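You operate a simulated robot arm through the tools that you are given. There is no shell and no other tool.

You are at the controls of a simulated two-armed robot. One attempt, no reset.

TASK
Stick blue tape on the middle of the 0.13 sheet and lay it in the drawer.
Fine: the drawer under this table; wipe the glue smear off the table first, rag back, drawer shut. What is to be rubbed or washed off counts as gone when no trace of it is left.

The check looks at the end state, three seconds after you hand in, the way a careful person would. Anything else that was tipped, shoved, dropped, spilled or broken makes it a failure. Flat cloth is picked up by pressing the open fingertips on it (5 to 10 N) and closing them slowly along it; thin cloth reads only 2 to 8 mm in the jaws.

THE ROBOT
Two 7-joint arms with two-finger parallel grippers on one trunk that stands fixed in place. Base frame: the origin is at the foot of the trunk, x ahead of it, y to its left, z up. Readings come in m, rad, newtons and seconds.
The left shoulder is at [0.05, 0.209, 1.096], the right one opposite. With the tool pointing down near the work surface each hand reaches from about 0.28 to 0.92 m from the base axis, measured 20 degrees to its own side. Payload 4.4 kg a hand.
The tool frame of a hand sits at the grasp point between the pads (the TCP): z along the fingers, y along the line on which they close. The tips reach 0.023 m beyond it. Largest opening 0.094 m; finger width 0.038, thickness 0.01; the body of the gripper, 0.054 by 0.096 m, starts 0.039 m behind the TCP.
Orientation is that of the tool frame in the base frame, as a unit quaternion [w, x, y, z]. With the fingers straight down and closing along the base's y, the tool's x points along the base's -x, its y along +y and its z along -z.

THE INTERFACE
- The arms move only by the tool move_arm. It takes "left_plan", "right_plan" or both (then of equal length, played together; a hand with none holds still); each is one flat list of numbers, 7 for each row, row after row: the turn, a rotation vector about the tool's x, y, z in rad, then the shift along the tool's x, y, z in m, then the finger opening in m, from 0 to 0.094. In form: [ax, ay, az, tx, ty, tz, gripper, ax, ay, az, tx, ty, tz, gripper, ...]. A call has 1 to 20 rows; each row shifts and turns the commanded pose from where the row before left it, along the tool's axes as they then stand. A row lasts 0.2 s, in which the tool goes at most 0.05 m and 0.15 rad; a call with a longer step from one row to the next is refused whole, and so is a gripper value outside its range. A pose out of reach is approached as far as the arm can. The call stops where the force on the tool passes 40 N (or 10 N more than at its start, if that is more) or the arm is blocked; 0.2 s more then pass. Each finger travels about 0.108 m/s and halts on what it meets, pressing with about 42 N; the grip force reading is that of the motor and also rises with nothing between the fingers. The clock runs only during rows and for 0.2 s after the last one: add rows that do not move to give the fingers time. The reply holds the time, the measured pose of the TCP, the force on the tool along the base axes, the opening and the grip force, in the units named above and with some noise, with the torque about the TCP (base axes, N m) and any sound that the robot's microphone picked up.
- Cameras (640 x 400 px; columns grow to the right, rows downward): "scene" is now at [0.1378, -0.0442, 1.2593]; the picture's right is [-0.52, -0.85, 0.00], its down [-0.55, 0.34, -0.76] and it looks along [0.65, -0.40, -0.65] (base axes); focal length 309 px, centre (320, 200). "left" rides on the left gripper at [0.086, -0.016, -0.075] in its tool frame; the picture's right is [0.18, 0.98, 0.00], its down [-0.58, 0.11, -0.81] and it looks along [-0.79, 0.15, 0.59] (tool axes); focal length 243 px, centre (320, 200). "right" rides on the right gripper at [0.086, 0.016, -0.074] in its tool frame; the picture's right is [-0.18, 0.98, 0.00], its down [-0.58, -0.11, -0.81] and it looks along [-0.79, -0.15, 0.59] (tool axes); focal length 243 px, centre (320, 200). There is no depth. A picture from a camera that has moved, and an enlarged one, comes with that camera's place and axes in the base frame and with its lens.
- get_image(camera): a new picture of that camera. It takes no simulated time.
- slide_trunk(by): slides the trunk up (or, below 0, down) by that many m; the arms and the scene camera ride with it, the base frame stays. It gives what a move gives, with no picture.
- aim_head(pan, tilt): turns the head with the scene camera to pan (to the left, within 1.396 rad either way) and tilt (down, from -0.506 to 1.204), counted from straight ahead of the robot. It gives what a move gives.
- zoom(camera, box): a new picture of the part [left, top, right, bottom] of that camera's present view, enlarged. It takes no simulated time.
- close_job(): hands the job in; it is judged then, once.

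Places have to be worked out from the pictures, the camera data and where the tool is seen. Open the grippers and draw the arms clear of the work before you hand the job in, unless the task says otherwise.

The tools are called after "Request:" as name(argument=value, ...) on one line, values as JSON. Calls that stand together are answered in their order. move_arm: Moves the arms, as the interface text tells. Its arguments: {"type":"object","properties":{"left_plan":{"type":"array"},"right_plan":{"type":"array"}},"required":[]} The other tools are called the same way: slide_trunk (by) moves the trunk up or down; aim_head (pan, tilt) turns the head that bears the scene camera; get_image (camera) takes a picture; zoom (camera, box) takes an enlarged picture of a part of a camera's view; close_job () hands the job in.

At the start:

```text
time: 0.0
left_eef_pos: [0.582, -0.0431, 1.0395]
left_tcp_rot: [0.0, 0.0, 1.0, 0.0]
left_force: [0.5, 0.7, 0.7]
left_ft_torque: [0.01, 0.0, 0.0]
left_finger_gap: 0.094
left_finger_force: 0.1
right_eef_pos: [0.4133, -0.5257, 1.0415]
right_tcp_rot: [0.0, 0.0, 1.0, 0.0]
right_force: [-0.4, -0.4, 0.0]
right_ft_torque: [-0.02, -0.01, -0.02]
right_finger_gap: 0.0942
right_finger_force: 0.1
trunk travel left (down, up): [-0.175, 0.388]
head pan, tilt (commanded): [-0.548, 0.705]
```

scene: 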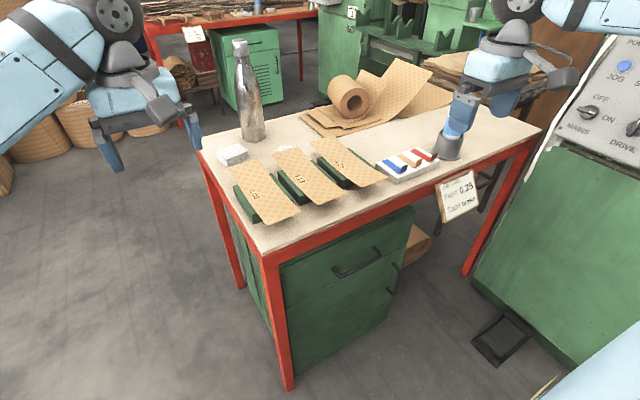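
right: 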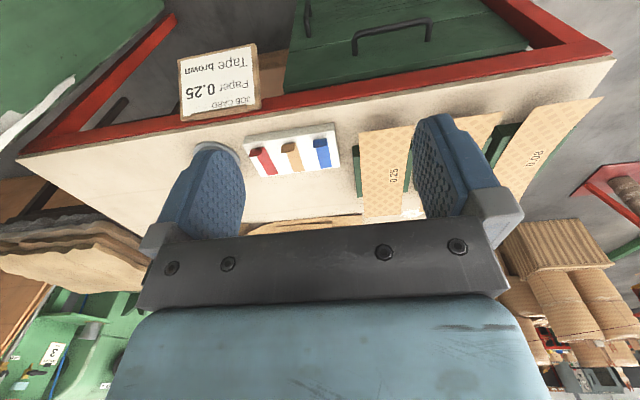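
left: 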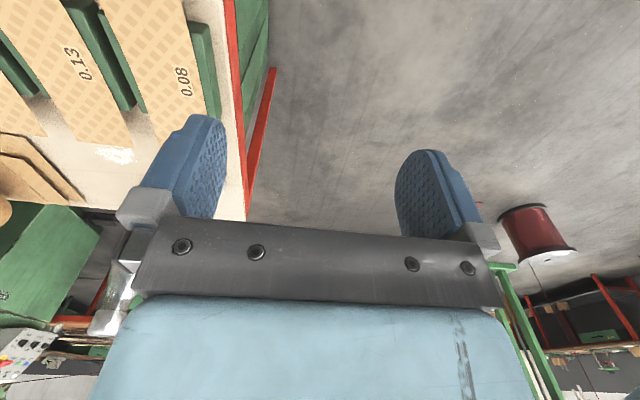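

I begin by looking closely at the scene: the table with three sheets, the tape pieces, the smear, the rag and the drawer.

Request:
zoom(camera="scene", box=[200, 120, 400, 245])

Request:
zoom(camera="scene", box=[360, 100, 520, 200])

Request:
zoom(camera="scene", box=[220, 200, 480, 380])

Request:
zoom(camera="scene", box=[200, 30, 480, 205])

```text
3.20 times, centred on (300, 182) of scene
camera zoom: at [0.1378, -0.0442, 1.2593], right [-0.52, -0.85, 0.0], down [-0.55, 0.34, -0.76], along [0.65, -0.4, -0.65], focal length 988 px, centre (384, 256)
```

zoom: 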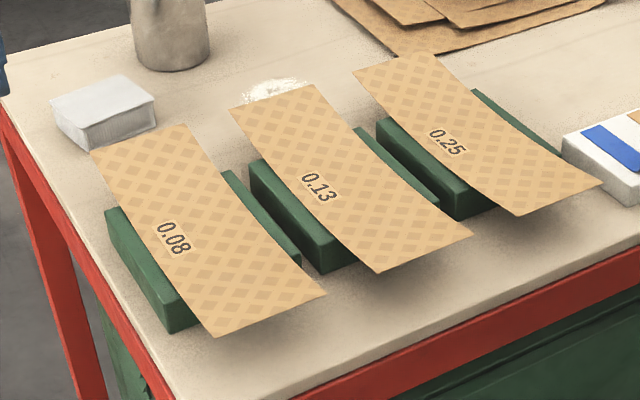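

```text
4.00 times, centred on (440, 150) of scene
camera zoom: at [0.1378, -0.0442, 1.2593], right [-0.52, -0.85, 0.0], down [-0.55, 0.34, -0.76], along [0.65, -0.4, -0.65], focal length 1235 px, centre (-160, 400)
```

zoom: 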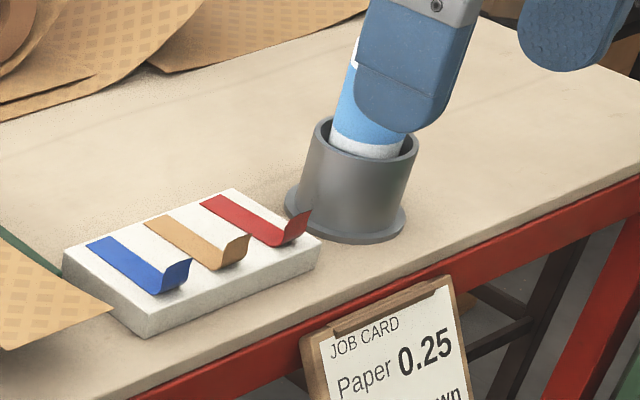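

```text
2.22 times, centred on (350, 290) of scene
camera zoom: at [0.1378, -0.0442, 1.2593], right [-0.52, -0.85, 0.0], down [-0.55, 0.34, -0.76], along [0.65, -0.4, -0.65], focal length 686 px, centre (253, 0)
```

zoom: 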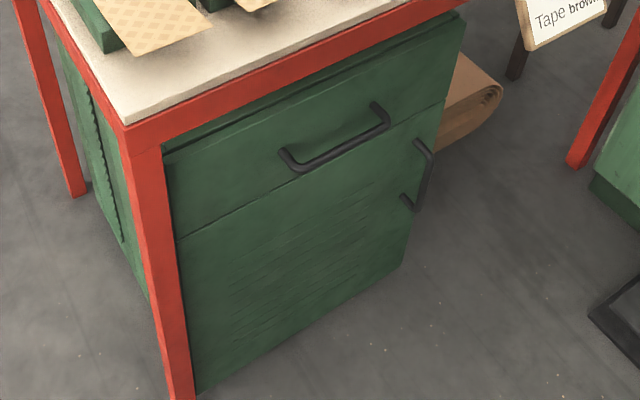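

```text
2.29 times, centred on (340, 118) of scene
camera zoom: at [0.1378, -0.0442, 1.2593], right [-0.52, -0.85, 0.0], down [-0.55, 0.34, -0.76], along [0.65, -0.4, -0.65], focal length 706 px, centre (274, 389)
```

zoom: 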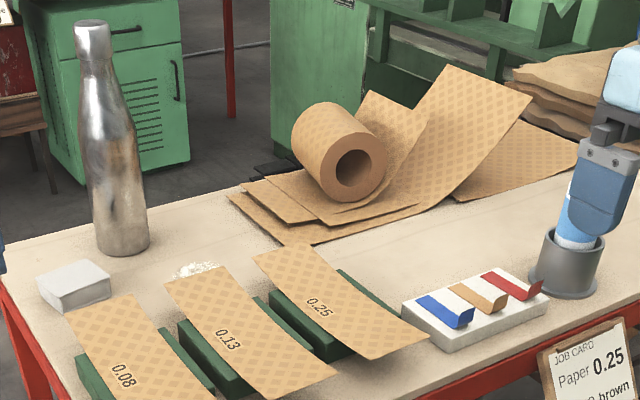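

The table top seems to lie at z≈0.77 with its front edge near x≈0.54. I zoom further on the pale block near the bottle (possible rag), the smear, and the right camera's view of the tape pad.

Request:
zoom(camera="scene", box=[205, 130, 325, 205])

Request:
zoom(camera="right", box=[200, 90, 620, 260])

Request:
zoom(camera="left", box=[0, 0, 260, 200])

```text
5.33 times, centred on (265, 168) of scene
camera zoom: at [0.1378, -0.0442, 1.2593], right [-0.52, -0.85, 0.0], down [-0.55, 0.34, -0.76], along [0.65, -0.4, -0.65], focal length 1646 px, centre (613, 373)
```

zoom: 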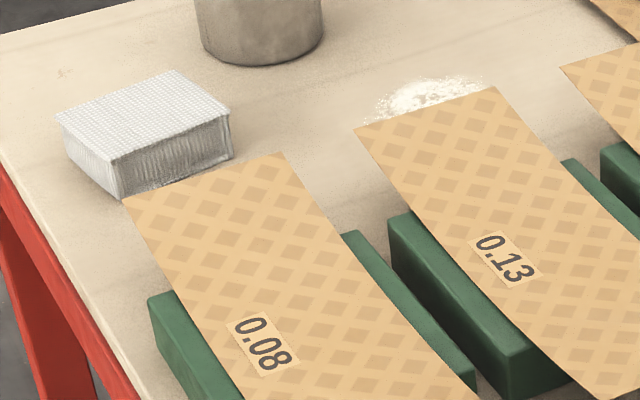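

```text
1.52 times, centred on (410, 175) of right
camera zoom: at [0.3281, -0.5084, 1.117], right [0.18, 0.98, 0.0], down [0.58, -0.11, 0.81], along [0.79, -0.15, -0.59], focal length 370 px, centre (183, 238)
```

zoom: 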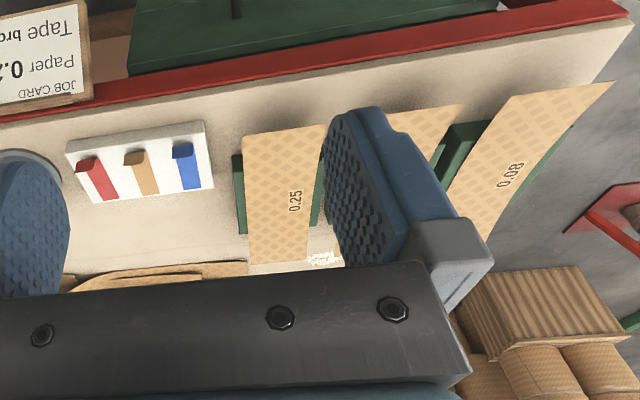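

```text
2.00 times, centred on (130, 100) of left
camera zoom: at [0.4975, -0.06, 1.1137], right [-0.19, 0.98, 0.0], down [0.58, 0.11, 0.81], along [0.79, 0.15, -0.59], focal length 485 px, centre (700, 400)
```

zoom: 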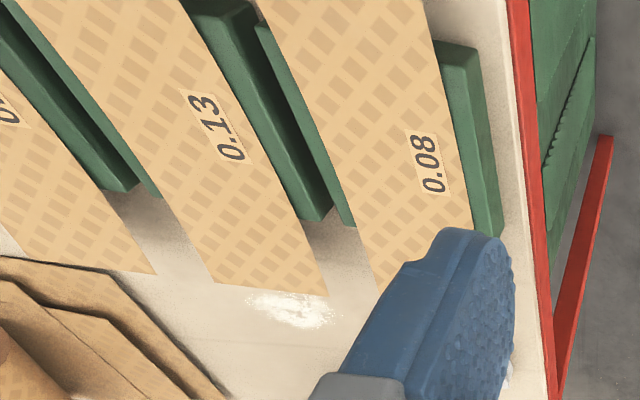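

The rag looks like a folded white cloth near (0.90,-0.215), the smear near (0.875,-0.37) on a table top at z≈0.78, and the 0.13 sheet is centred near (0.70,-0.347). I move the left hand aside to the left and turn it so that its camera watches the table.

Request:
move_arm(left_plan=[0, 0, 0, 0, 0.04, 0, 0.094, 0, 0, 0, 0, 0.04, 0, 0.094, 0, 0, 0, 0, 0.04, 0, 0.094, 0, 0, 0, 0, 0.04, 0, 0.094, 0, 0, 0, 0, 0.04, 0, 0.094, 0, 0, 0.14, 0, 0, 0, 0.094, 0, 0, 0.14, 0, 0, 0, 0.094, 0, 0, 0.14, 0, 0, 0, 0.094, 0, 0, 0.14, 0, 0, 0, 0.094, 0, 0, 0.14, 0, 0, 0, 0.094, 0, 0, 0.14, 0, 0, 0, 0.094, 0, 0, 0.14, 0, 0, 0, 0.094, 0, 0, 0.14, 0, 0, 0, 0.094])

```text
time: 2.8
left_eef_pos: [0.583, 0.1558, 1.0398]
left_tcp_rot: [0.0, 0.531, 0.847, 0.0]
left_force: [-0.6, 0.8, -0.1]
left_ft_torque: [0.03, 0.02, 0.02]
left_finger_gap: 0.094
left_finger_force: 0.1
right_eef_pos: [0.415, -0.5264, 1.0405]
right_tcp_rot: [-0.001, 0.0, 1.0, 0.0]
right_force: [1.4, 0.1, -0.1]
right_ft_torque: [0.0, -0.03, 0.05]
right_finger_gap: 0.0939
right_finger_force: 0.1
trunk travel left (down, up): [-0.175, 0.388]
head pan, tilt (commanded): [-0.548, 0.705]
```

The left hand turned as planned; now I look at what its camera sees.

Request:
get_image(camera="left")

Request:
get_image(camera="scene")

```text
taken
camera left: at [0.5314, 0.227, 1.1139], right [0.8, 0.59, 0.0], down [0.35, -0.48, 0.81], along [0.48, -0.65, -0.59], focal length 243 px, centre (320, 200)
```

left: 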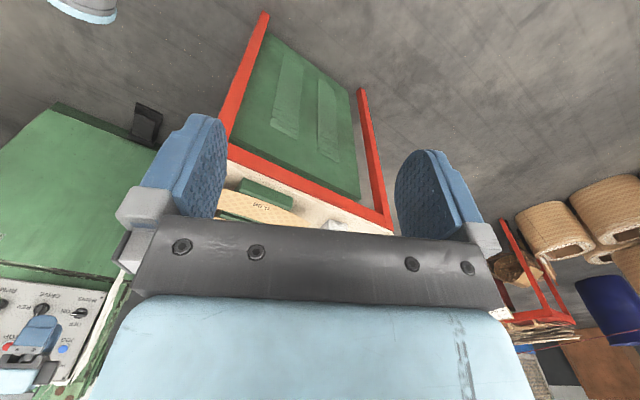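

```text
taken
camera scene: at [0.1378, -0.0441, 1.2593], right [-0.52, -0.85, 0.0], down [-0.55, 0.34, -0.76], along [0.65, -0.4, -0.65], focal length 309 px, centre (320, 200)
```

scene: 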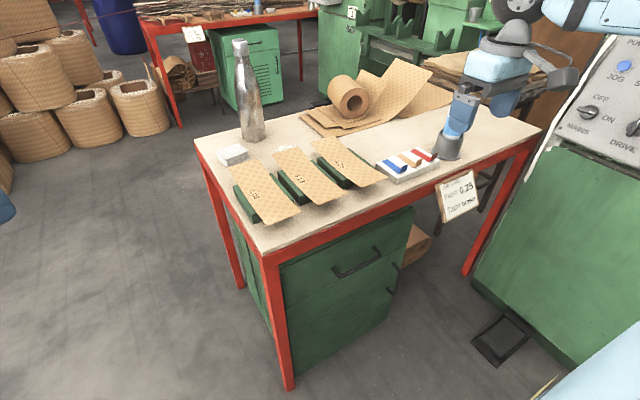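

I bring the right hand over the table at height 1.04 so its camera can see the rag, the smear and the sheet ends from closer.

Request:
move_arm(right_plan=[0, 0, 0, -0.035, 0.032, 0, 0.094, 0, 0, 0, -0.035, 0.032, 0, 0.094, 0, 0, 0, -0.035, 0.032, 0, 0.094, 0, 0, 0, -0.035, 0.032, 0, 0.094, 0, 0, 0, -0.035, 0.032, 0, 0.094, 0, 0, 0, -0.035, 0.032, 0, 0.094, 0, 0, 0, -0.035, 0.032, 0, 0.094, 0, 0, 0, -0.035, 0.032, 0, 0.094])

Request:
get_image(camera="right")

Request:
get_image(camera="scene")

```text
time: 4.6
left_eef_pos: [0.5841, 0.1547, 1.0378]
left_tcp_rot: [-0.001, 0.531, 0.848, 0.001]
left_force: [0.4, 0.1, -1.0]
left_ft_torque: [-0.03, 0.05, -0.02]
left_finger_gap: 0.094
left_finger_force: 0.1
right_eef_pos: [0.6939, -0.2702, 1.0379]
right_tcp_rot: [-0.001, 0.0, 1.0, 0.002]
right_force: [1.1, 0.3, -0.3]
right_ft_torque: [0.01, -0.02, -0.02]
right_finger_gap: 0.0942
right_finger_force: 0.0
trunk travel left (down, up): [-0.175, 0.388]
head pan, tilt (commanded): [-0.548, 0.705]
```

```text
taken
camera right: at [0.6095, -0.251, 1.1135], right [0.18, 0.98, 0.0], down [0.58, -0.11, 0.8], along [0.79, -0.15, -0.59], focal length 243 px, centre (320, 200)
```

right: 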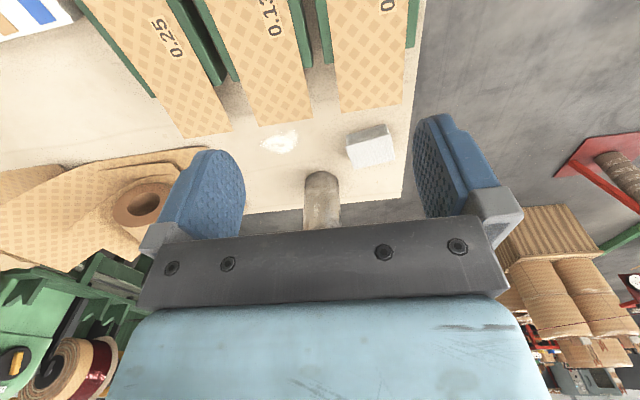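

```text
taken
camera scene: at [0.1398, -0.045, 1.2589], right [-0.52, -0.85, 0.0], down [-0.55, 0.34, -0.76], along [0.65, -0.4, -0.65], focal length 309 px, centre (320, 200)
```

scene: 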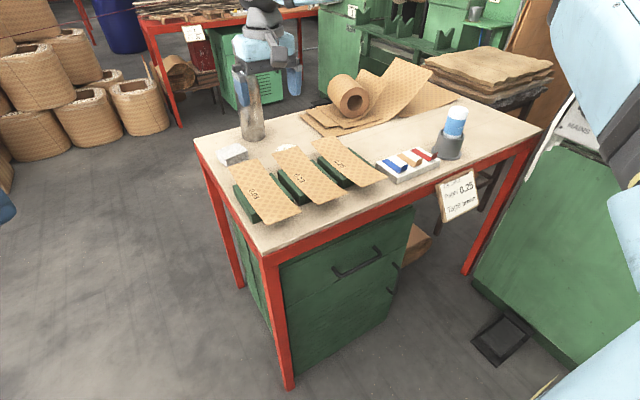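

The right camera now sees the rag, smear and bottle from above; I zoom in on them and on the tape pad.

Request:
zoom(camera="right", box=[220, 70, 440, 210])

Request:
zoom(camera="scene", box=[370, 90, 500, 200])

```text
2.86 times, centred on (330, 140) of right
camera zoom: at [0.6095, -0.251, 1.1135], right [0.18, 0.98, 0.0], down [0.58, -0.11, 0.8], along [0.79, -0.15, -0.59], focal length 693 px, centre (291, 371)
```

zoom: 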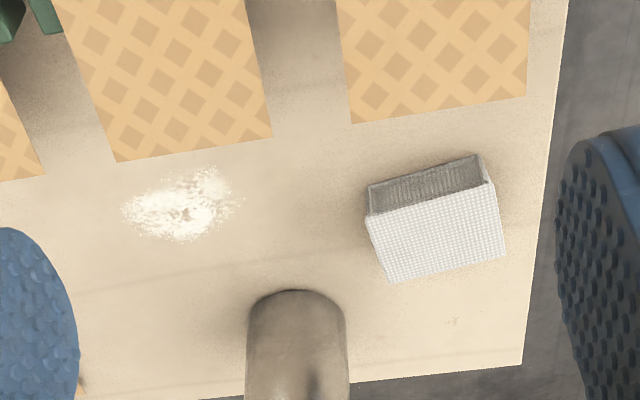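

```text
3.64 times, centred on (435, 145) of scene
camera zoom: at [0.1398, -0.045, 1.2589], right [-0.52, -0.85, 0.0], down [-0.55, 0.34, -0.76], along [0.65, -0.4, -0.65], focal length 1122 px, centre (-98, 400)
```

zoom: 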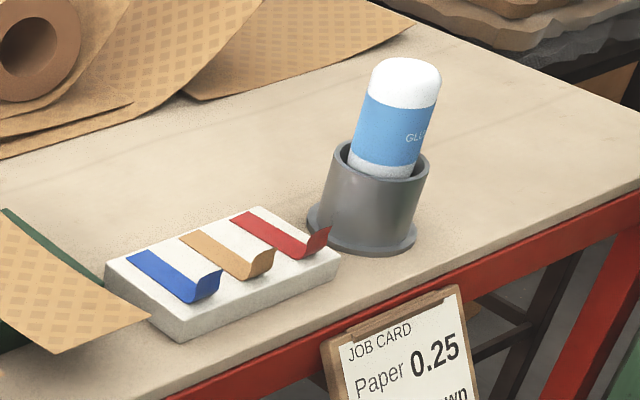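

The smear spans about x 0.85–0.907, y −0.41…−0.33 and lies clear of the 0.13 sheet's end (x≈0.82); the folded rag is about 0.068×0.057×0.026 m, centred near (0.905,−0.218), turned about 10°. I bring the right hand above the rag, yawed 10° and tilted forward 0.3 rad for reach, staying clear of the bottle.

Request:
move_arm(right_plan=[0, 0, 0, -0.035, 0.017, 0.03, 0.094, 0, 0, 0, -0.035, 0.017, 0.03, 0.094, 0, 0, 0, -0.035, 0.017, 0.03, 0.094, 0, 0, -0.145, 0, 0, 0, 0.094, 0, 0, -0.03, 0, 0, 0, 0.094, 0, -0.15, 0, 0, 0, 0, 0.094, 0, -0.15, 0, 0, 0, 0, 0.094, 0, 0, 0, -0.029, -0.0061, 0.0229, 0.094, 0, 0, 0, -0.029, -0.0061, 0.0229, 0.094, 0, 0, 0, -0.029, -0.0061, 0.0229, 0.094, 0, 0, 0, 0, 0, 0, 0.094])

Request:
get_image(camera="right")

Request:
get_image(camera="scene")

```text
time: 7.0
left_eef_pos: [0.5813, 0.1553, 1.04]
left_tcp_rot: [0.001, 0.53, 0.848, -0.001]
left_force: [-0.9, 0.1, 0.3]
left_ft_torque: [0.04, -0.02, 0.01]
left_finger_gap: 0.0941
left_finger_force: 0.1
right_eef_pos: [0.7664, -0.3101, 0.9514]
right_tcp_rot: [0.15, -0.087, 0.985, 0.014]
right_force: [-0.9, -0.2, 0.6]
right_ft_torque: [-0.01, 0.0, 0.03]
right_finger_gap: 0.0937
right_finger_force: 0.1
right hand out of reach, approached as far as the arm can: row 1, 2, 3, 9, 10
trunk travel left (down, up): [-0.175, 0.388]
head pan, tilt (commanded): [-0.548, 0.705]
```

```text
taken
camera right: at [0.6608, -0.311, 0.9975], right [0.0, 1.0, 0.06], down [0.33, -0.05, 0.94], along [0.94, 0.02, -0.33], focal length 243 px, centre (320, 200)
```

right: 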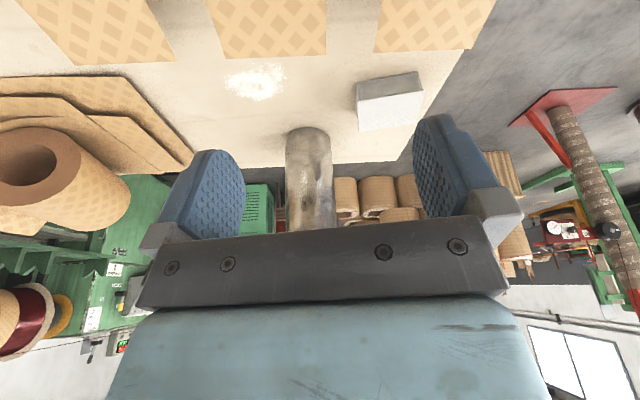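

```text
taken
camera scene: at [0.1373, -0.0441, 1.2594], right [-0.52, -0.85, 0.0], down [-0.55, 0.34, -0.76], along [0.65, -0.4, -0.65], focal length 309 px, centre (320, 200)
```

scene: 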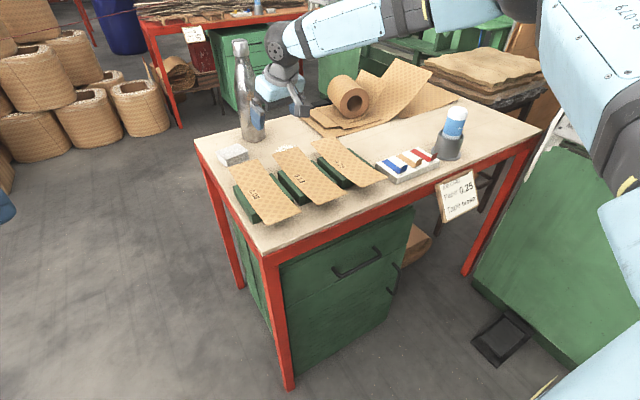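

The right arm stopped short at (0.766, −0.310, 0.951), so I am near some joint limit rather than full stretch. I probe how far it goes straight ahead from here with two small forward steps.

Request:
move_arm(right_plan=[0, 0, 0, -0.0376, -0.007, 0.0116, 0.094, 0, 0, 0, -0.0376, -0.007, 0.0116, 0.094])

```text
time: 7.6
left_eef_pos: [0.5823, 0.1555, 1.0393]
left_tcp_rot: [0.0, 0.531, 0.848, 0.0]
left_force: [-0.2, 0.2, 1.2]
left_ft_torque: [0.03, -0.02, -0.01]
left_finger_gap: 0.0941
left_finger_force: 0.1
right_eef_pos: [0.7846, -0.3358, 0.9667]
right_tcp_rot: [0.149, -0.086, 0.985, 0.013]
right_force: [-1.1, -0.1, 0.0]
right_ft_torque: [0.03, -0.05, -0.03]
right_finger_gap: 0.0939
right_finger_force: 0.0
right hand out of reach, approached as far as the arm can: row 1, 2
trunk travel left (down, up): [-0.175, 0.388]
head pan, tilt (commanded): [-0.548, 0.705]
```

The blocked direction looks like a wrist-joint limit. I test whether yawing the gripper counter-clockwise frees the forward motion.

Request:
move_arm(right_plan=[0, 0, -0.15, 0, 0, 0, 0.094, 0, 0, -0.15, 0, 0, 0, 0.094, 0, 0, -0.15, 0, 0, 0, 0.094, 0, 0, -0.15, 0, 0, 0, 0.094, 0, 0, 0, -0.03, 0.02, 0.01, 0.094])

Request:
get_image(camera="scene")

```text
time: 8.8
left_eef_pos: [0.582, 0.1556, 1.0399]
left_tcp_rot: [0.0, 0.531, 0.847, -0.001]
left_force: [0.1, -0.4, 0.4]
left_ft_torque: [0.01, 0.02, 0.0]
left_finger_gap: 0.094
left_finger_force: 0.1
right_eef_pos: [0.7709, -0.3084, 0.9685]
right_tcp_rot: [0.146, -0.374, 0.915, -0.031]
right_force: [0.6, 0.1, 0.1]
right_ft_torque: [0.01, -0.03, -0.01]
right_finger_gap: 0.0939
right_finger_force: 0.0
right hand out of reach, approached as far as the arm can: row 5
trunk travel left (down, up): [-0.175, 0.388]
head pan, tilt (commanded): [-0.548, 0.705]
```

```text
taken
camera scene: at [0.1376, -0.0438, 1.2594], right [-0.52, -0.85, 0.0], down [-0.55, 0.34, -0.76], along [0.65, -0.4, -0.65], focal length 309 px, centre (320, 200)
```

scene: 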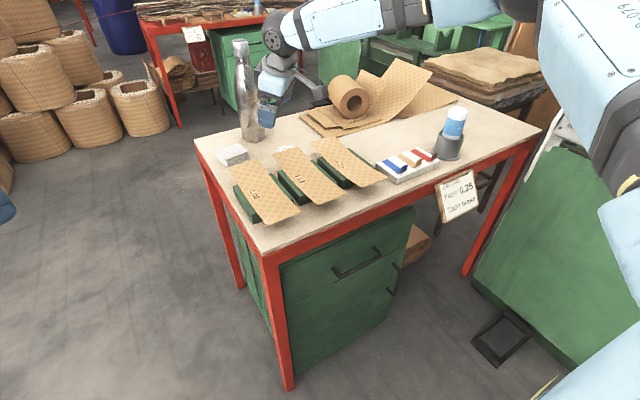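

Yaw is not the limit. I turn the head to the right to see how the right arm's elbow is folded.

Request:
aim_head(pan=-1.0, tilt=0.1)

Request:
get_image(camera="scene")

```text
time: 9.8
left_eef_pos: [0.5821, 0.155, 1.0391]
left_tcp_rot: [0.0, 0.531, 0.848, 0.0]
left_force: [-0.6, 0.2, -0.5]
left_ft_torque: [0.0, 0.02, -0.03]
left_finger_gap: 0.0943
left_finger_force: 0.0
right_eef_pos: [0.7709, -0.3088, 0.9671]
right_tcp_rot: [0.147, -0.374, 0.915, -0.031]
right_force: [-1.0, -1.0, -1.0]
right_ft_torque: [-0.01, 0.03, -0.03]
right_finger_gap: 0.0941
right_finger_force: 0.1
trunk travel left (down, up): [-0.175, 0.388]
head pan, tilt (commanded): [-1.0, 0.099]
```

```text
taken
camera scene: at [0.1152, -0.0775, 1.3144], right [-0.84, -0.54, 0.0], down [-0.05, 0.08, -0.99], along [0.54, -0.84, -0.1], focal length 309 px, centre (320, 200)
```

scene: 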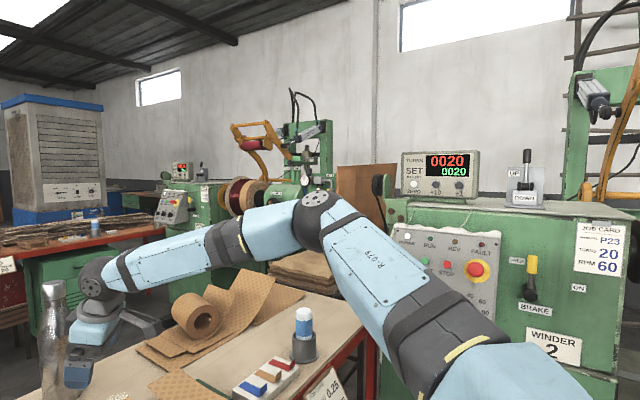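

The elbow is bent outward and the arm is not stretched, so this posture is the limit. I return the tool to straight down and draw back toward (0.56,−0.31) to retry from another posture.

Request:
move_arm(right_plan=[0, 0, 0.15, 0, 0, -0.02, 0.094, 0, 0, 0.15, 0, 0, -0.02, 0.094, 0, 0, 0.15, 0, 0, 0, 0.094, 0, 0, 0.15, 0, 0, 0, 0.094, 0, 0.15, 0, 0, 0, 0, 0.094, 0, 0.15, 0, 0, 0, 0, 0.094, 0, 0, 0.15, 0, 0, 0, 0.094, 0, 0, 0.025, 0, 0, 0, 0.094, 0, 0, 0, 0.045, 0, 0, 0.094, 0, 0, 0, 0.045, 0, 0, 0.094, 0, 0, 0, 0.045, 0, 0, 0.094, 0, 0, 0, 0.045, 0, 0, 0.094, 0, 0, 0, 0.045, 0, 0, 0.094])

Request:
get_image(camera="scene")

```text
time: 12.6
left_eef_pos: [0.5814, 0.1552, 1.0404]
left_tcp_rot: [0.0, 0.53, 0.848, 0.0]
left_force: [-1.2, 1.2, 0.7]
left_ft_torque: [0.01, -0.02, 0.01]
left_finger_gap: 0.0941
left_finger_force: 0.1
right_eef_pos: [0.5117, -0.3216, 1.0114]
right_tcp_rot: [0.001, 0.0, 1.0, 0.0]
right_force: [-0.3, -0.2, 0.4]
right_ft_torque: [0.0, -0.01, 0.02]
right_finger_gap: 0.094
right_finger_force: 0.1
right hand out of reach, approached as far as the arm can: row 6
trunk travel left (down, up): [-0.175, 0.388]
head pan, tilt (commanded): [-1.0, 0.099]
```

```text
taken
camera scene: at [0.114, -0.0775, 1.3147], right [-0.84, -0.54, 0.0], down [-0.05, 0.08, -1.0], along [0.54, -0.84, -0.1], focal length 309 px, centre (320, 200)
```

scene: 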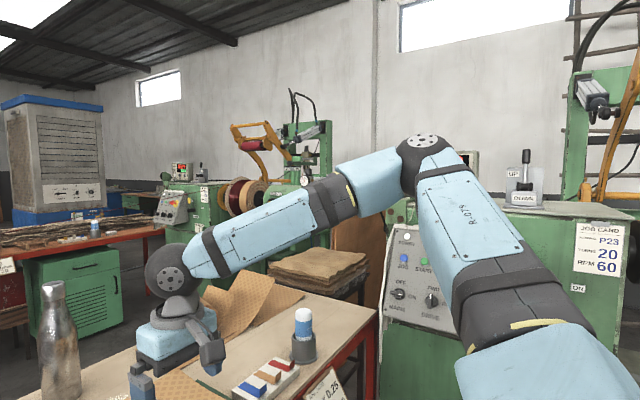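

The tool is straight down again at (0.512,−0.322,1.011). I go down to z≈0.88 here and then straight forward over the sheets (tips stay ≈0.857, above the sheets at ≈0.82) to test the reach near the work surface.

Request:
move_arm(right_plan=[0, 0, 0, 0, 0, 0.044, 0.094, 0, 0, 0, 0, 0, 0.044, 0.094, 0, 0, 0, 0, 0, 0.043, 0.094, 0, 0, 0, -0.045, 0, 0, 0.094, 0, 0, 0, -0.045, 0, 0, 0.094, 0, 0, 0, -0.045, 0, 0, 0.094, 0, 0, 0, -0.045, 0, 0, 0.094, 0, 0, 0, -0.045, 0, 0, 0.094, 0, 0, 0, -0.045, 0, 0, 0.094])

Request:
get_image(camera="scene")

```text
time: 14.6
left_eef_pos: [0.5832, 0.1551, 1.0387]
left_tcp_rot: [-0.001, 0.53, 0.848, 0.001]
left_force: [-0.2, -0.1, -0.5]
left_ft_torque: [0.0, 0.01, 0.01]
left_finger_gap: 0.094
left_finger_force: 0.0
right_eef_pos: [0.722, -0.3516, 0.9088]
right_tcp_rot: [0.001, -0.001, 1.0, 0.001]
right_force: [0.3, -0.8, -0.7]
right_ft_torque: [0.03, 0.0, -0.01]
right_finger_gap: 0.0938
right_finger_force: 0.0
right hand out of reach, approached as far as the arm can: row 7, 8, 9
trunk travel left (down, up): [-0.175, 0.388]
head pan, tilt (commanded): [-1.0, 0.099]
```

```text
taken
camera scene: at [0.1155, -0.0778, 1.3144], right [-0.84, -0.54, 0.0], down [-0.05, 0.08, -0.99], along [0.54, -0.84, -0.1], focal length 309 px, centre (320, 200)
```

scene: 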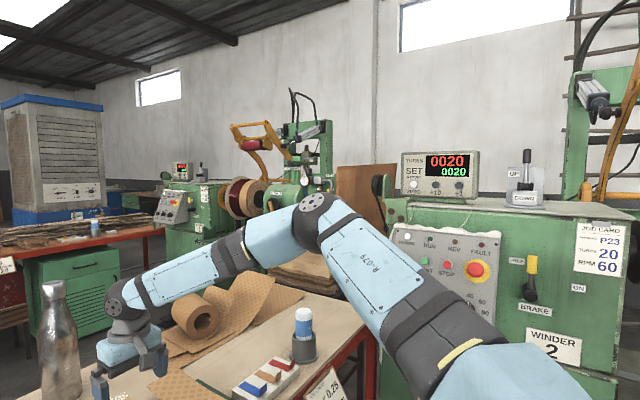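

The elbow stops at the same place again. I back off 0.1 m and raise the trunk by 0.2 so the upper arm hangs lower, then retry the forward reach.

Request:
move_arm(right_plan=[0, 0, 0, 0.05, 0, 0, 0.094, 0, 0, 0, 0.05, 0, 0, 0.094, 0, 0, 0, 0.05, 0, 0, 0.094])

Request:
slide_trunk(by=0.2)

Request:
move_arm(right_plan=[0, 0, 0, 0, 0, 0.045, 0.094, 0, 0, 0, 0, 0, 0.045, 0.094, 0, 0, 0, 0, 0, 0.045, 0.094, 0, 0, 0, 0, 0, 0.045, 0.094, 0, 0, 0, 0, 0, 0.045, 0.094])

Request:
get_image(camera="scene")

```text
time: 15.4
left_eef_pos: [0.5823, 0.1553, 1.0392]
left_tcp_rot: [0.001, 0.53, 0.848, 0.001]
left_force: [0.0, -1.1, 0.1]
left_ft_torque: [-0.01, -0.03, 0.01]
left_finger_gap: 0.0943
left_finger_force: 0.2
right_eef_pos: [0.5704, -0.3508, 0.9111]
right_tcp_rot: [0.001, 0.0, 1.0, 0.0]
right_force: [0.1, -0.7, -0.1]
right_ft_torque: [0.02, 0.0, -0.03]
right_finger_gap: 0.0941
right_finger_force: 0.0
trunk travel left (down, up): [-0.175, 0.388]
head pan, tilt (commanded): [-1.0, 0.099]
```

```text
time: 17.6
left_eef_pos: [0.5824, 0.1562, 1.2386]
left_tcp_rot: [0.0, 0.531, 0.847, 0.0]
left_force: [0.3, 0.8, -0.1]
left_ft_torque: [0.01, 0.01, 0.01]
left_finger_gap: 0.094
left_finger_force: 0.0
right_eef_pos: [0.5716, -0.3529, 1.1112]
right_tcp_rot: [0.0, -0.001, 1.0, 0.0]
right_force: [-0.2, 0.6, -0.5]
right_ft_torque: [-0.01, -0.01, -0.01]
right_finger_gap: 0.0939
right_finger_force: 0.1
trunk travel left (down, up): [-0.375, 0.188]
head pan, tilt (commanded): [-1.0, 0.099]
```

```text
time: 18.8
left_eef_pos: [0.5817, 0.1541, 1.2404]
left_tcp_rot: [0.001, 0.531, 0.848, 0.001]
left_force: [0.5, 0.6, 0.2]
left_ft_torque: [0.03, -0.02, 0.0]
left_finger_gap: 0.0939
left_finger_force: 0.1
right_eef_pos: [0.5521, -0.3707, 0.9236]
right_tcp_rot: [0.002, 0.0, 1.0, 0.001]
right_force: [0.1, 0.5, -0.1]
right_ft_torque: [0.0, -0.01, 0.0]
right_finger_gap: 0.0942
right_finger_force: 0.0
right hand out of reach, approached as far as the arm can: row 4, 5
trunk travel left (down, up): [-0.375, 0.188]
head pan, tilt (commanded): [-1.0, 0.099]
```

```text
taken
camera scene: at [0.1141, -0.0792, 1.5146], right [-0.84, -0.54, 0.0], down [-0.05, 0.09, -0.99], along [0.54, -0.84, -0.1], focal length 309 px, centre (320, 200)
```

scene: 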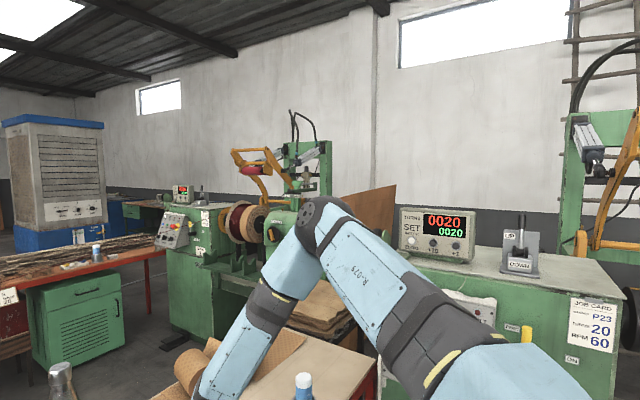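

The elbow stops at exactly the same shoulder-relative spot, so the upper arm is caught at a shoulder limit from its upper side. I will swing the elbow round below that spot: first lift, draw back and stretch the right arm out to the right at safe height, clear of the glue stick (top ≈0.93).

Request:
move_arm(right_plan=[0, 0, 0, 0, 0, -0.045, 0.094, 0, 0, 0, 0, 0, -0.045, 0.094, 0, 0, 0, 0, 0, -0.045, 0.094, 0, 0, 0, 0.02, -0.045, 0, 0.094, 0, 0, 0, 0.02, -0.045, 0, 0.094, 0, 0, 0, 0.02, -0.045, 0, 0.094, 0, 0, 0, 0.02, -0.045, 0, 0.094, 0, 0, 0, 0.02, -0.045, 0, 0.094, 0, 0, 0, 0, -0.045, 0, 0.094, 0, 0, 0, 0, -0.045, 0, 0.094, 0, 0, 0, 0, -0.045, 0, 0.094])

Request:
get_image(camera="scene")

Request:
get_image(camera="right")

```text
time: 21.2
left_eef_pos: [0.5831, 0.154, 1.2388]
left_tcp_rot: [-0.001, 0.531, 0.848, 0.0]
left_force: [0.1, 0.4, -0.4]
left_ft_torque: [-0.01, 0.02, 0.02]
left_finger_gap: 0.0941
left_finger_force: 0.1
right_eef_pos: [0.4527, -0.7317, 1.0552]
right_tcp_rot: [0.0, -0.001, 1.0, 0.001]
right_force: [-0.7, -0.5, 0.6]
right_ft_torque: [0.06, 0.03, 0.02]
right_finger_gap: 0.094
right_finger_force: 0.0
trunk travel left (down, up): [-0.375, 0.188]
head pan, tilt (commanded): [-1.0, 0.099]
```

```text
taken
camera scene: at [0.1154, -0.079, 1.5144], right [-0.84, -0.54, 0.0], down [-0.05, 0.08, -0.99], along [0.54, -0.84, -0.1], focal length 309 px, centre (320, 200)
```

scene: 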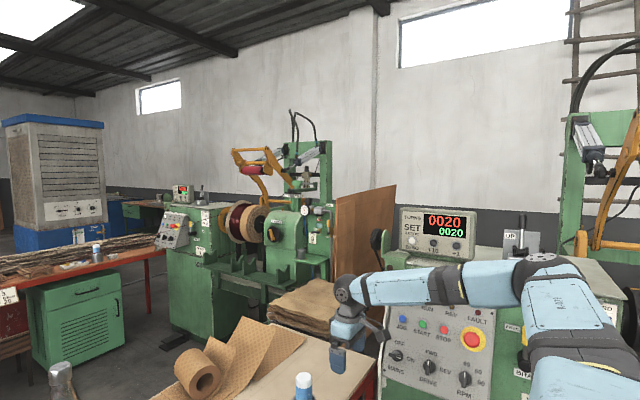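

```text
taken
camera right: at [0.3675, -0.715, 1.1321], right [0.18, 0.98, 0.0], down [0.58, -0.11, 0.81], along [0.79, -0.15, -0.59], focal length 243 px, centre (320, 200)
```

right: 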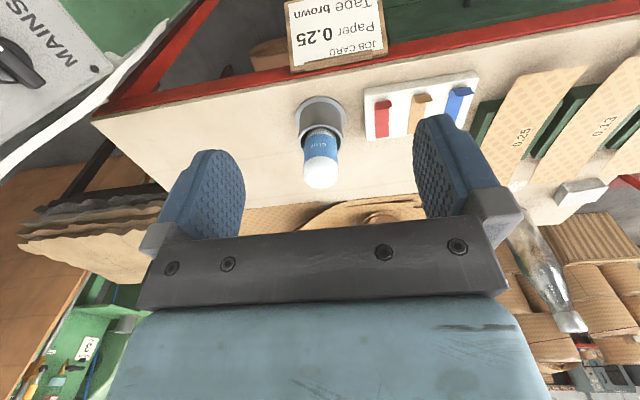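

The elbow now hangs out to the right and lower. I raise the trunk a bit more and stretch the arm forward-right to about (0.55,−0.78,1.055), above everything on the table.

Request:
slide_trunk(by=0.1)

Request:
move_arm(right_plan=[0, 0, 0, -0.024, -0.012, 0.025, 0.094, 0, 0, 0, -0.024, -0.012, 0.025, 0.094, 0, 0, 0, -0.024, -0.012, 0.025, 0.094, 0, 0, 0, -0.024, -0.012, 0.025, 0.094])

Request:
get_image(camera="scene")

```text
time: 22.5
left_eef_pos: [0.582, 0.155, 1.3384]
left_tcp_rot: [0.0, 0.531, 0.847, 0.0]
left_force: [0.0, 0.7, 0.3]
left_ft_torque: [0.0, 0.03, -0.01]
left_finger_gap: 0.094
left_finger_force: 0.0
right_eef_pos: [0.4531, -0.7302, 1.1579]
right_tcp_rot: [0.0, 0.0, 1.0, 0.0]
right_force: [0.4, -1.0, -0.5]
right_ft_torque: [-0.01, 0.04, 0.0]
right_finger_gap: 0.094
right_finger_force: 0.1
trunk travel left (down, up): [-0.475, 0.088]
head pan, tilt (commanded): [-1.0, 0.099]
```

```text
time: 23.5
left_eef_pos: [0.5849, 0.1542, 1.3382]
left_tcp_rot: [-0.001, 0.531, 0.847, -0.001]
left_force: [1.1, 0.3, -0.9]
left_ft_torque: [-0.01, -0.02, 0.01]
left_finger_gap: 0.0936
left_finger_force: 0.0
right_eef_pos: [0.5483, -0.7796, 1.0553]
right_tcp_rot: [-0.001, -0.001, 1.0, 0.002]
right_force: [0.6, -0.5, -0.2]
right_ft_torque: [0.0, -0.04, -0.02]
right_finger_gap: 0.0938
right_finger_force: 0.1
trunk travel left (down, up): [-0.475, 0.088]
head pan, tilt (commanded): [-1.0, 0.099]
```

```text
taken
camera scene: at [0.1175, -0.0791, 1.6142], right [-0.84, -0.54, 0.0], down [-0.06, 0.08, -0.99], along [0.54, -0.84, -0.1], focal length 309 px, centre (320, 200)
```

scene: 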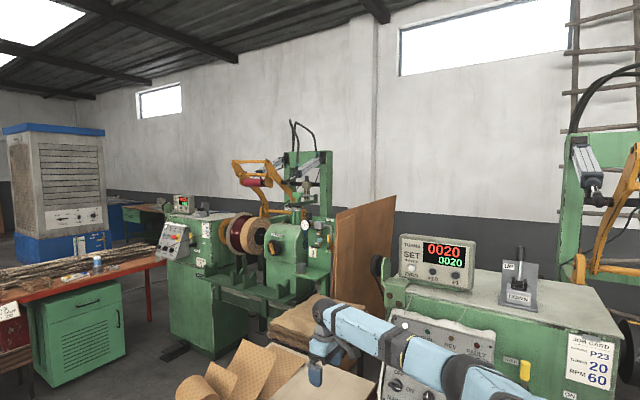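

The arm is now nearly straight and low. I sweep it leftward along an arc at z≈1.055 (tips ≈1.03, above all objects) toward (0.81,−0.30).

Request:
move_arm(right_plan=[0, 0, 0, -0.038, 0.025, 0, 0.094, 0, 0, 0, -0.0325, 0.034, 0, 0.094, 0, 0, 0, -0.03, 0.036, 0, 0.094, 0, 0, 0, -0.028, 0.037, 0, 0.094, 0, 0, 0, -0.0257, 0.039, 0, 0.094, 0, 0, 0, -0.0232, 0.041, 0, 0.094, 0, 0, 0, -0.0206, 0.042, 0, 0.094, 0, 0, 0, -0.0181, 0.043, 0, 0.094, 0, 0, 0, -0.0154, 0.044, 0, 0.094, 0, 0, 0, -0.0127, 0.045, 0, 0.094])

Request:
get_image(camera="scene")

Request:
get_image(camera="right")

```text
time: 25.7
left_eef_pos: [0.5824, 0.1575, 1.3384]
left_tcp_rot: [0.0, 0.531, 0.848, 0.0]
left_force: [-0.2, 0.9, 0.4]
left_ft_torque: [0.0, 0.01, -0.01]
left_finger_gap: 0.0942
left_finger_force: 0.1
right_eef_pos: [0.7922, -0.3915, 1.0593]
right_tcp_rot: [0.0, 0.0, 1.0, 0.0]
right_force: [0.1, 0.0, 0.2]
right_ft_torque: [-0.01, 0.0, 0.01]
right_finger_gap: 0.0941
right_finger_force: 0.0
trunk travel left (down, up): [-0.475, 0.088]
head pan, tilt (commanded): [-1.0, 0.099]
```

```text
taken
camera scene: at [0.1157, -0.0757, 1.6146], right [-0.84, -0.54, 0.0], down [-0.05, 0.08, -1.0], along [0.54, -0.84, -0.1], focal length 309 px, centre (320, 200)
```

scene: 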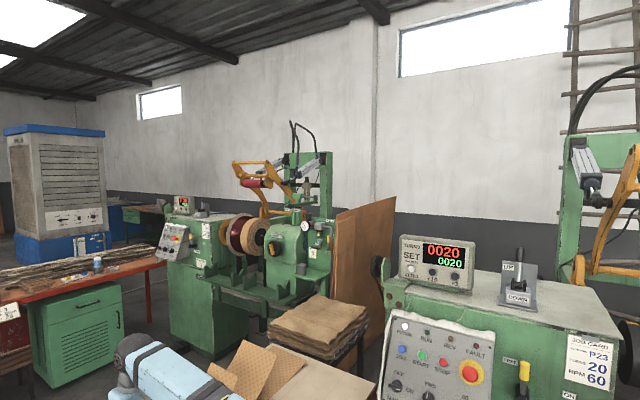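

```text
taken
camera right: at [0.7077, -0.3732, 1.1351], right [0.18, 0.98, 0.0], down [0.58, -0.11, 0.81], along [0.79, -0.15, -0.59], focal length 243 px, centre (320, 200)
```

right: 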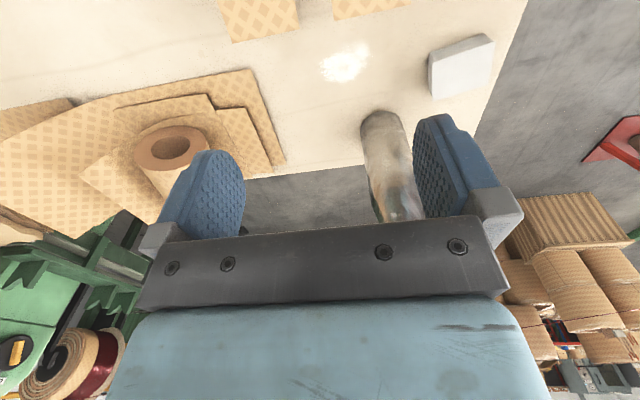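

The swing worked: the right hand is at (0.792,−0.392,1.059) with no reach flags. Now I bring the trunk back down step by step, raising the hand between steps so it stays above z≈0.95.

Request:
slide_trunk(by=-0.1)

Request:
move_arm(right_plan=[0, 0, 0, 0, 0, -0.034, 0.094, 0, 0, 0, 0, 0, -0.033, 0.094, 0, 0, 0, 0, 0, -0.033, 0.094])

Request:
slide_trunk(by=-0.1)

Request:
move_arm(right_plan=[0, 0, 0, 0, 0, -0.034, 0.094, 0, 0, 0, 0, 0, -0.033, 0.094, 0, 0, 0, 0, 0, -0.033, 0.094])

Request:
slide_trunk(by=-0.1)

Request:
aim_head(pan=-0.4, tilt=0.6)

Request:
get_image(camera="scene")

Request:
get_image(camera="right")

```text
time: 27.0
left_eef_pos: [0.5824, 0.1552, 1.2399]
left_tcp_rot: [0.0, 0.53, 0.848, 0.0]
left_force: [-0.7, -0.4, 0.9]
left_ft_torque: [0.01, 0.0, 0.02]
left_finger_gap: 0.0943
left_finger_force: 0.0
right_eef_pos: [0.7928, -0.3914, 0.96]
right_tcp_rot: [-0.001, -0.001, 1.0, 0.0]
right_force: [-1.5, 0.3, 0.8]
right_ft_torque: [0.0, -0.01, -0.03]
right_finger_gap: 0.094
right_finger_force: 0.0
trunk travel left (down, up): [-0.375, 0.188]
head pan, tilt (commanded): [-1.0, 0.099]
```

```text
time: 27.8
left_eef_pos: [0.5826, 0.1555, 1.2387]
left_tcp_rot: [0.0, 0.531, 0.847, 0.0]
left_force: [-0.7, 0.0, 0.1]
left_ft_torque: [0.01, -0.01, 0.01]
left_finger_gap: 0.0941
left_finger_force: 0.1
right_eef_pos: [0.7933, -0.3914, 1.0595]
right_tcp_rot: [0.001, 0.0, 1.0, 0.0]
right_force: [-0.6, 0.2, 0.2]
right_ft_torque: [0.02, -0.02, 0.01]
right_finger_gap: 0.0938
right_finger_force: 0.0
trunk travel left (down, up): [-0.375, 0.188]
head pan, tilt (commanded): [-1.0, 0.099]
```

```text
time: 29.2
left_eef_pos: [0.5817, 0.1556, 1.139]
left_tcp_rot: [0.0, 0.53, 0.848, 0.001]
left_force: [-0.2, 0.7, 0.1]
left_ft_torque: [0.0, -0.01, -0.01]
left_finger_gap: 0.094
left_finger_force: 0.0
right_eef_pos: [0.7939, -0.3904, 0.9592]
right_tcp_rot: [0.0, -0.001, 1.0, 0.001]
right_force: [-0.4, -0.2, -0.4]
right_ft_torque: [0.05, 0.02, -0.01]
right_finger_gap: 0.0944
right_finger_force: 0.0
trunk travel left (down, up): [-0.275, 0.288]
head pan, tilt (commanded): [-1.0, 0.099]
```

```text
time: 30.0
left_eef_pos: [0.581, 0.1556, 1.1398]
left_tcp_rot: [0.0, 0.531, 0.847, 0.0]
left_force: [-0.3, 0.6, 0.0]
left_ft_torque: [-0.01, -0.02, 0.01]
left_finger_gap: 0.0938
left_finger_force: 0.1
right_eef_pos: [0.792, -0.3901, 1.0593]
right_tcp_rot: [0.0, -0.001, 1.0, 0.0]
right_force: [-0.6, 0.6, 0.8]
right_ft_torque: [0.01, -0.06, 0.0]
right_finger_gap: 0.094
right_finger_force: 0.1
trunk travel left (down, up): [-0.275, 0.288]
head pan, tilt (commanded): [-1.0, 0.099]
```

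```text
time: 31.3
left_eef_pos: [0.5833, 0.1555, 1.0396]
left_tcp_rot: [0.001, 0.531, 0.848, 0.0]
left_force: [-1.0, -0.1, 0.0]
left_ft_torque: [-0.04, -0.02, -0.02]
left_finger_gap: 0.0938
left_finger_force: 0.1
right_eef_pos: [0.7935, -0.3914, 0.958]
right_tcp_rot: [0.0, -0.001, 1.0, 0.0]
right_force: [0.1, -0.9, 1.0]
right_ft_torque: [-0.02, 0.02, 0.03]
right_finger_gap: 0.0944
right_finger_force: 0.1
trunk travel left (down, up): [-0.175, 0.388]
head pan, tilt (commanded): [-1.0, 0.099]
```

```text
time: 32.3
left_eef_pos: [0.5831, 0.1543, 1.0395]
left_tcp_rot: [0.0, 0.53, 0.848, 0.001]
left_force: [-0.7, -0.4, 0.2]
left_ft_torque: [-0.02, 0.03, -0.02]
left_finger_gap: 0.0939
left_finger_force: 0.0
right_eef_pos: [0.794, -0.3922, 0.9578]
right_tcp_rot: [0.0, -0.001, 1.0, -0.002]
right_force: [0.0, -0.2, -0.2]
right_ft_torque: [0.02, 0.03, 0.01]
right_finger_gap: 0.0941
right_finger_force: 0.2
trunk travel left (down, up): [-0.175, 0.388]
head pan, tilt (commanded): [-0.4, 0.6]
```

```text
taken
camera scene: at [0.1468, -0.0345, 1.2684], right [-0.39, -0.92, 0.0], down [-0.52, 0.22, -0.83], along [0.76, -0.32, -0.56], focal length 309 px, centre (320, 200)
```

scene: 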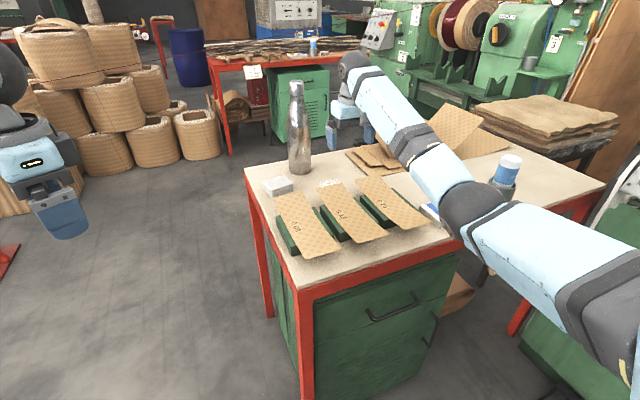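

```text
taken
camera right: at [0.7079, -0.3743, 1.0338], right [0.18, 0.98, 0.0], down [0.58, -0.11, 0.81], along [0.79, -0.15, -0.59], focal length 243 px, centre (320, 200)
```

right: 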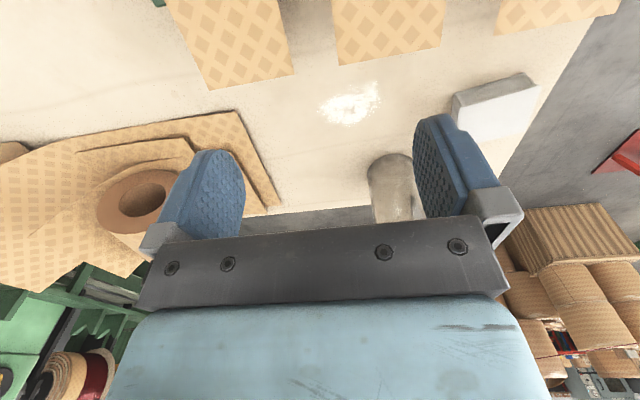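

The arm is now in a good posture. I yaw 10° and tilt 0.3 rad forward, then move to above the rag at about (0.905,−0.218,0.918).

Request:
move_arm(right_plan=[0, 0, -0.145, 0, 0, 0, 0.094, 0, 0, -0.03, 0, 0, 0, 0.094, 0, -0.15, 0, 0, 0, 0, 0.094, 0, -0.15, 0, 0, 0, 0, 0.094, 0, 0, 0, -0.0243, 0.0304, 0.0159, 0.094, 0, 0, 0, -0.0243, 0.0304, 0.0159, 0.094, 0, 0, 0, -0.0243, 0.0304, 0.0159, 0.094, 0, 0, 0, -0.0243, 0.0304, 0.0159, 0.094, 0, 0, 0, -0.0243, 0.0304, 0.0159, 0.094])

Request:
get_image(camera="right")

Request:
get_image(camera="scene")

```text
time: 34.3
left_eef_pos: [0.5829, 0.1561, 1.0386]
left_tcp_rot: [-0.001, 0.531, 0.847, 0.0]
left_force: [0.0, 0.2, 0.5]
left_ft_torque: [-0.03, -0.03, -0.01]
left_finger_gap: 0.094
left_finger_force: 0.0
right_eef_pos: [0.9052, -0.2173, 0.9184]
right_tcp_rot: [0.15, -0.087, 0.985, 0.012]
right_force: [0.1, 0.1, 0.0]
right_ft_torque: [-0.02, -0.04, -0.03]
right_finger_gap: 0.094
right_finger_force: 0.0
trunk travel left (down, up): [-0.175, 0.388]
head pan, tilt (commanded): [-0.4, 0.6]
```

```text
taken
camera right: at [0.7998, -0.2184, 0.965], right [0.0, 1.0, 0.05], down [0.33, -0.05, 0.94], along [0.94, 0.02, -0.33], focal length 243 px, centre (320, 200)
```

right: 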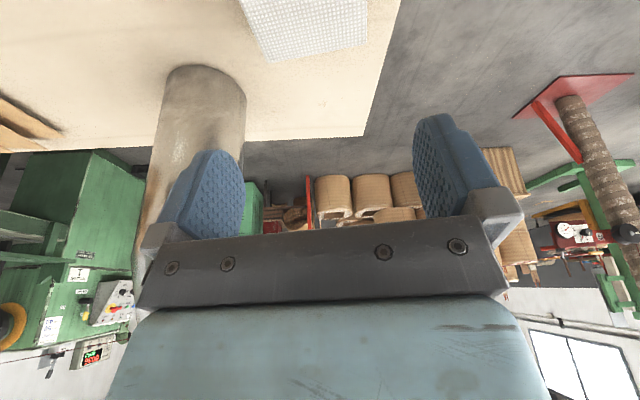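

```text
taken
camera scene: at [0.1466, -0.0335, 1.2684], right [-0.39, -0.92, 0.0], down [-0.52, 0.22, -0.83], along [0.76, -0.32, -0.56], focal length 309 px, centre (320, 200)
```

scene: 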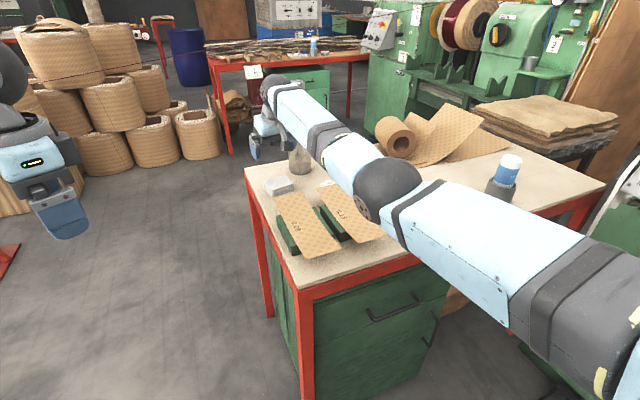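

The pose above the rag is reached, and the rag's corners agree with my estimate. I descend with open fingers straddling it to TCP z≈0.814 and watch the force.

Request:
move_arm(right_plan=[0, 0, 0, 0.0078, 0, 0.025, 0.094, 0, 0, 0, 0.0078, 0, 0.025, 0.094, 0, 0, 0, 0.0078, 0, 0.025, 0.094, 0, 0, 0, 0.004, 0, 0.013, 0.094, 0, 0, 0, 0.0035, 0, 0.0115, 0.094])

Request:
get_image(camera="scene")

Request:
get_image(camera="right")

```text
time: 35.5
left_eef_pos: [0.5819, 0.1546, 1.0395]
left_tcp_rot: [0.0, 0.53, 0.848, 0.0]
left_force: [-0.1, -0.1, -0.1]
left_ft_torque: [0.02, 0.03, 0.01]
left_finger_gap: 0.094
left_finger_force: 0.1
right_eef_pos: [0.9043, -0.2162, 0.8128]
right_tcp_rot: [0.149, -0.087, 0.985, 0.013]
right_force: [1.1, 0.1, 0.4]
right_ft_torque: [0.01, 0.02, 0.02]
right_finger_gap: 0.0939
right_finger_force: 0.1
trunk travel left (down, up): [-0.175, 0.388]
head pan, tilt (commanded): [-0.4, 0.6]
```

```text
taken
camera scene: at [0.147, -0.0344, 1.2683], right [-0.39, -0.92, 0.0], down [-0.52, 0.22, -0.82], along [0.76, -0.32, -0.57], focal length 309 px, centre (320, 200)
```

scene: 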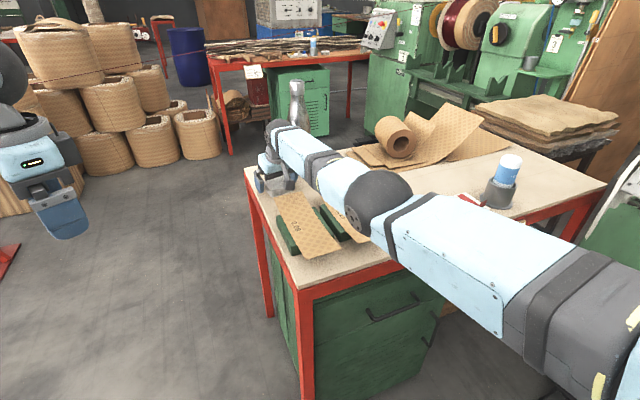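

```text
taken
camera right: at [0.7995, -0.2182, 0.8599], right [0.0, 1.0, 0.05], down [0.33, -0.05, 0.94], along [0.94, 0.02, -0.33], focal length 243 px, centre (320, 200)
```

right: 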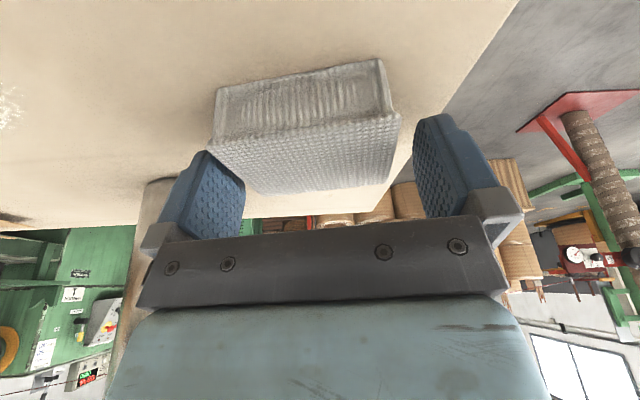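

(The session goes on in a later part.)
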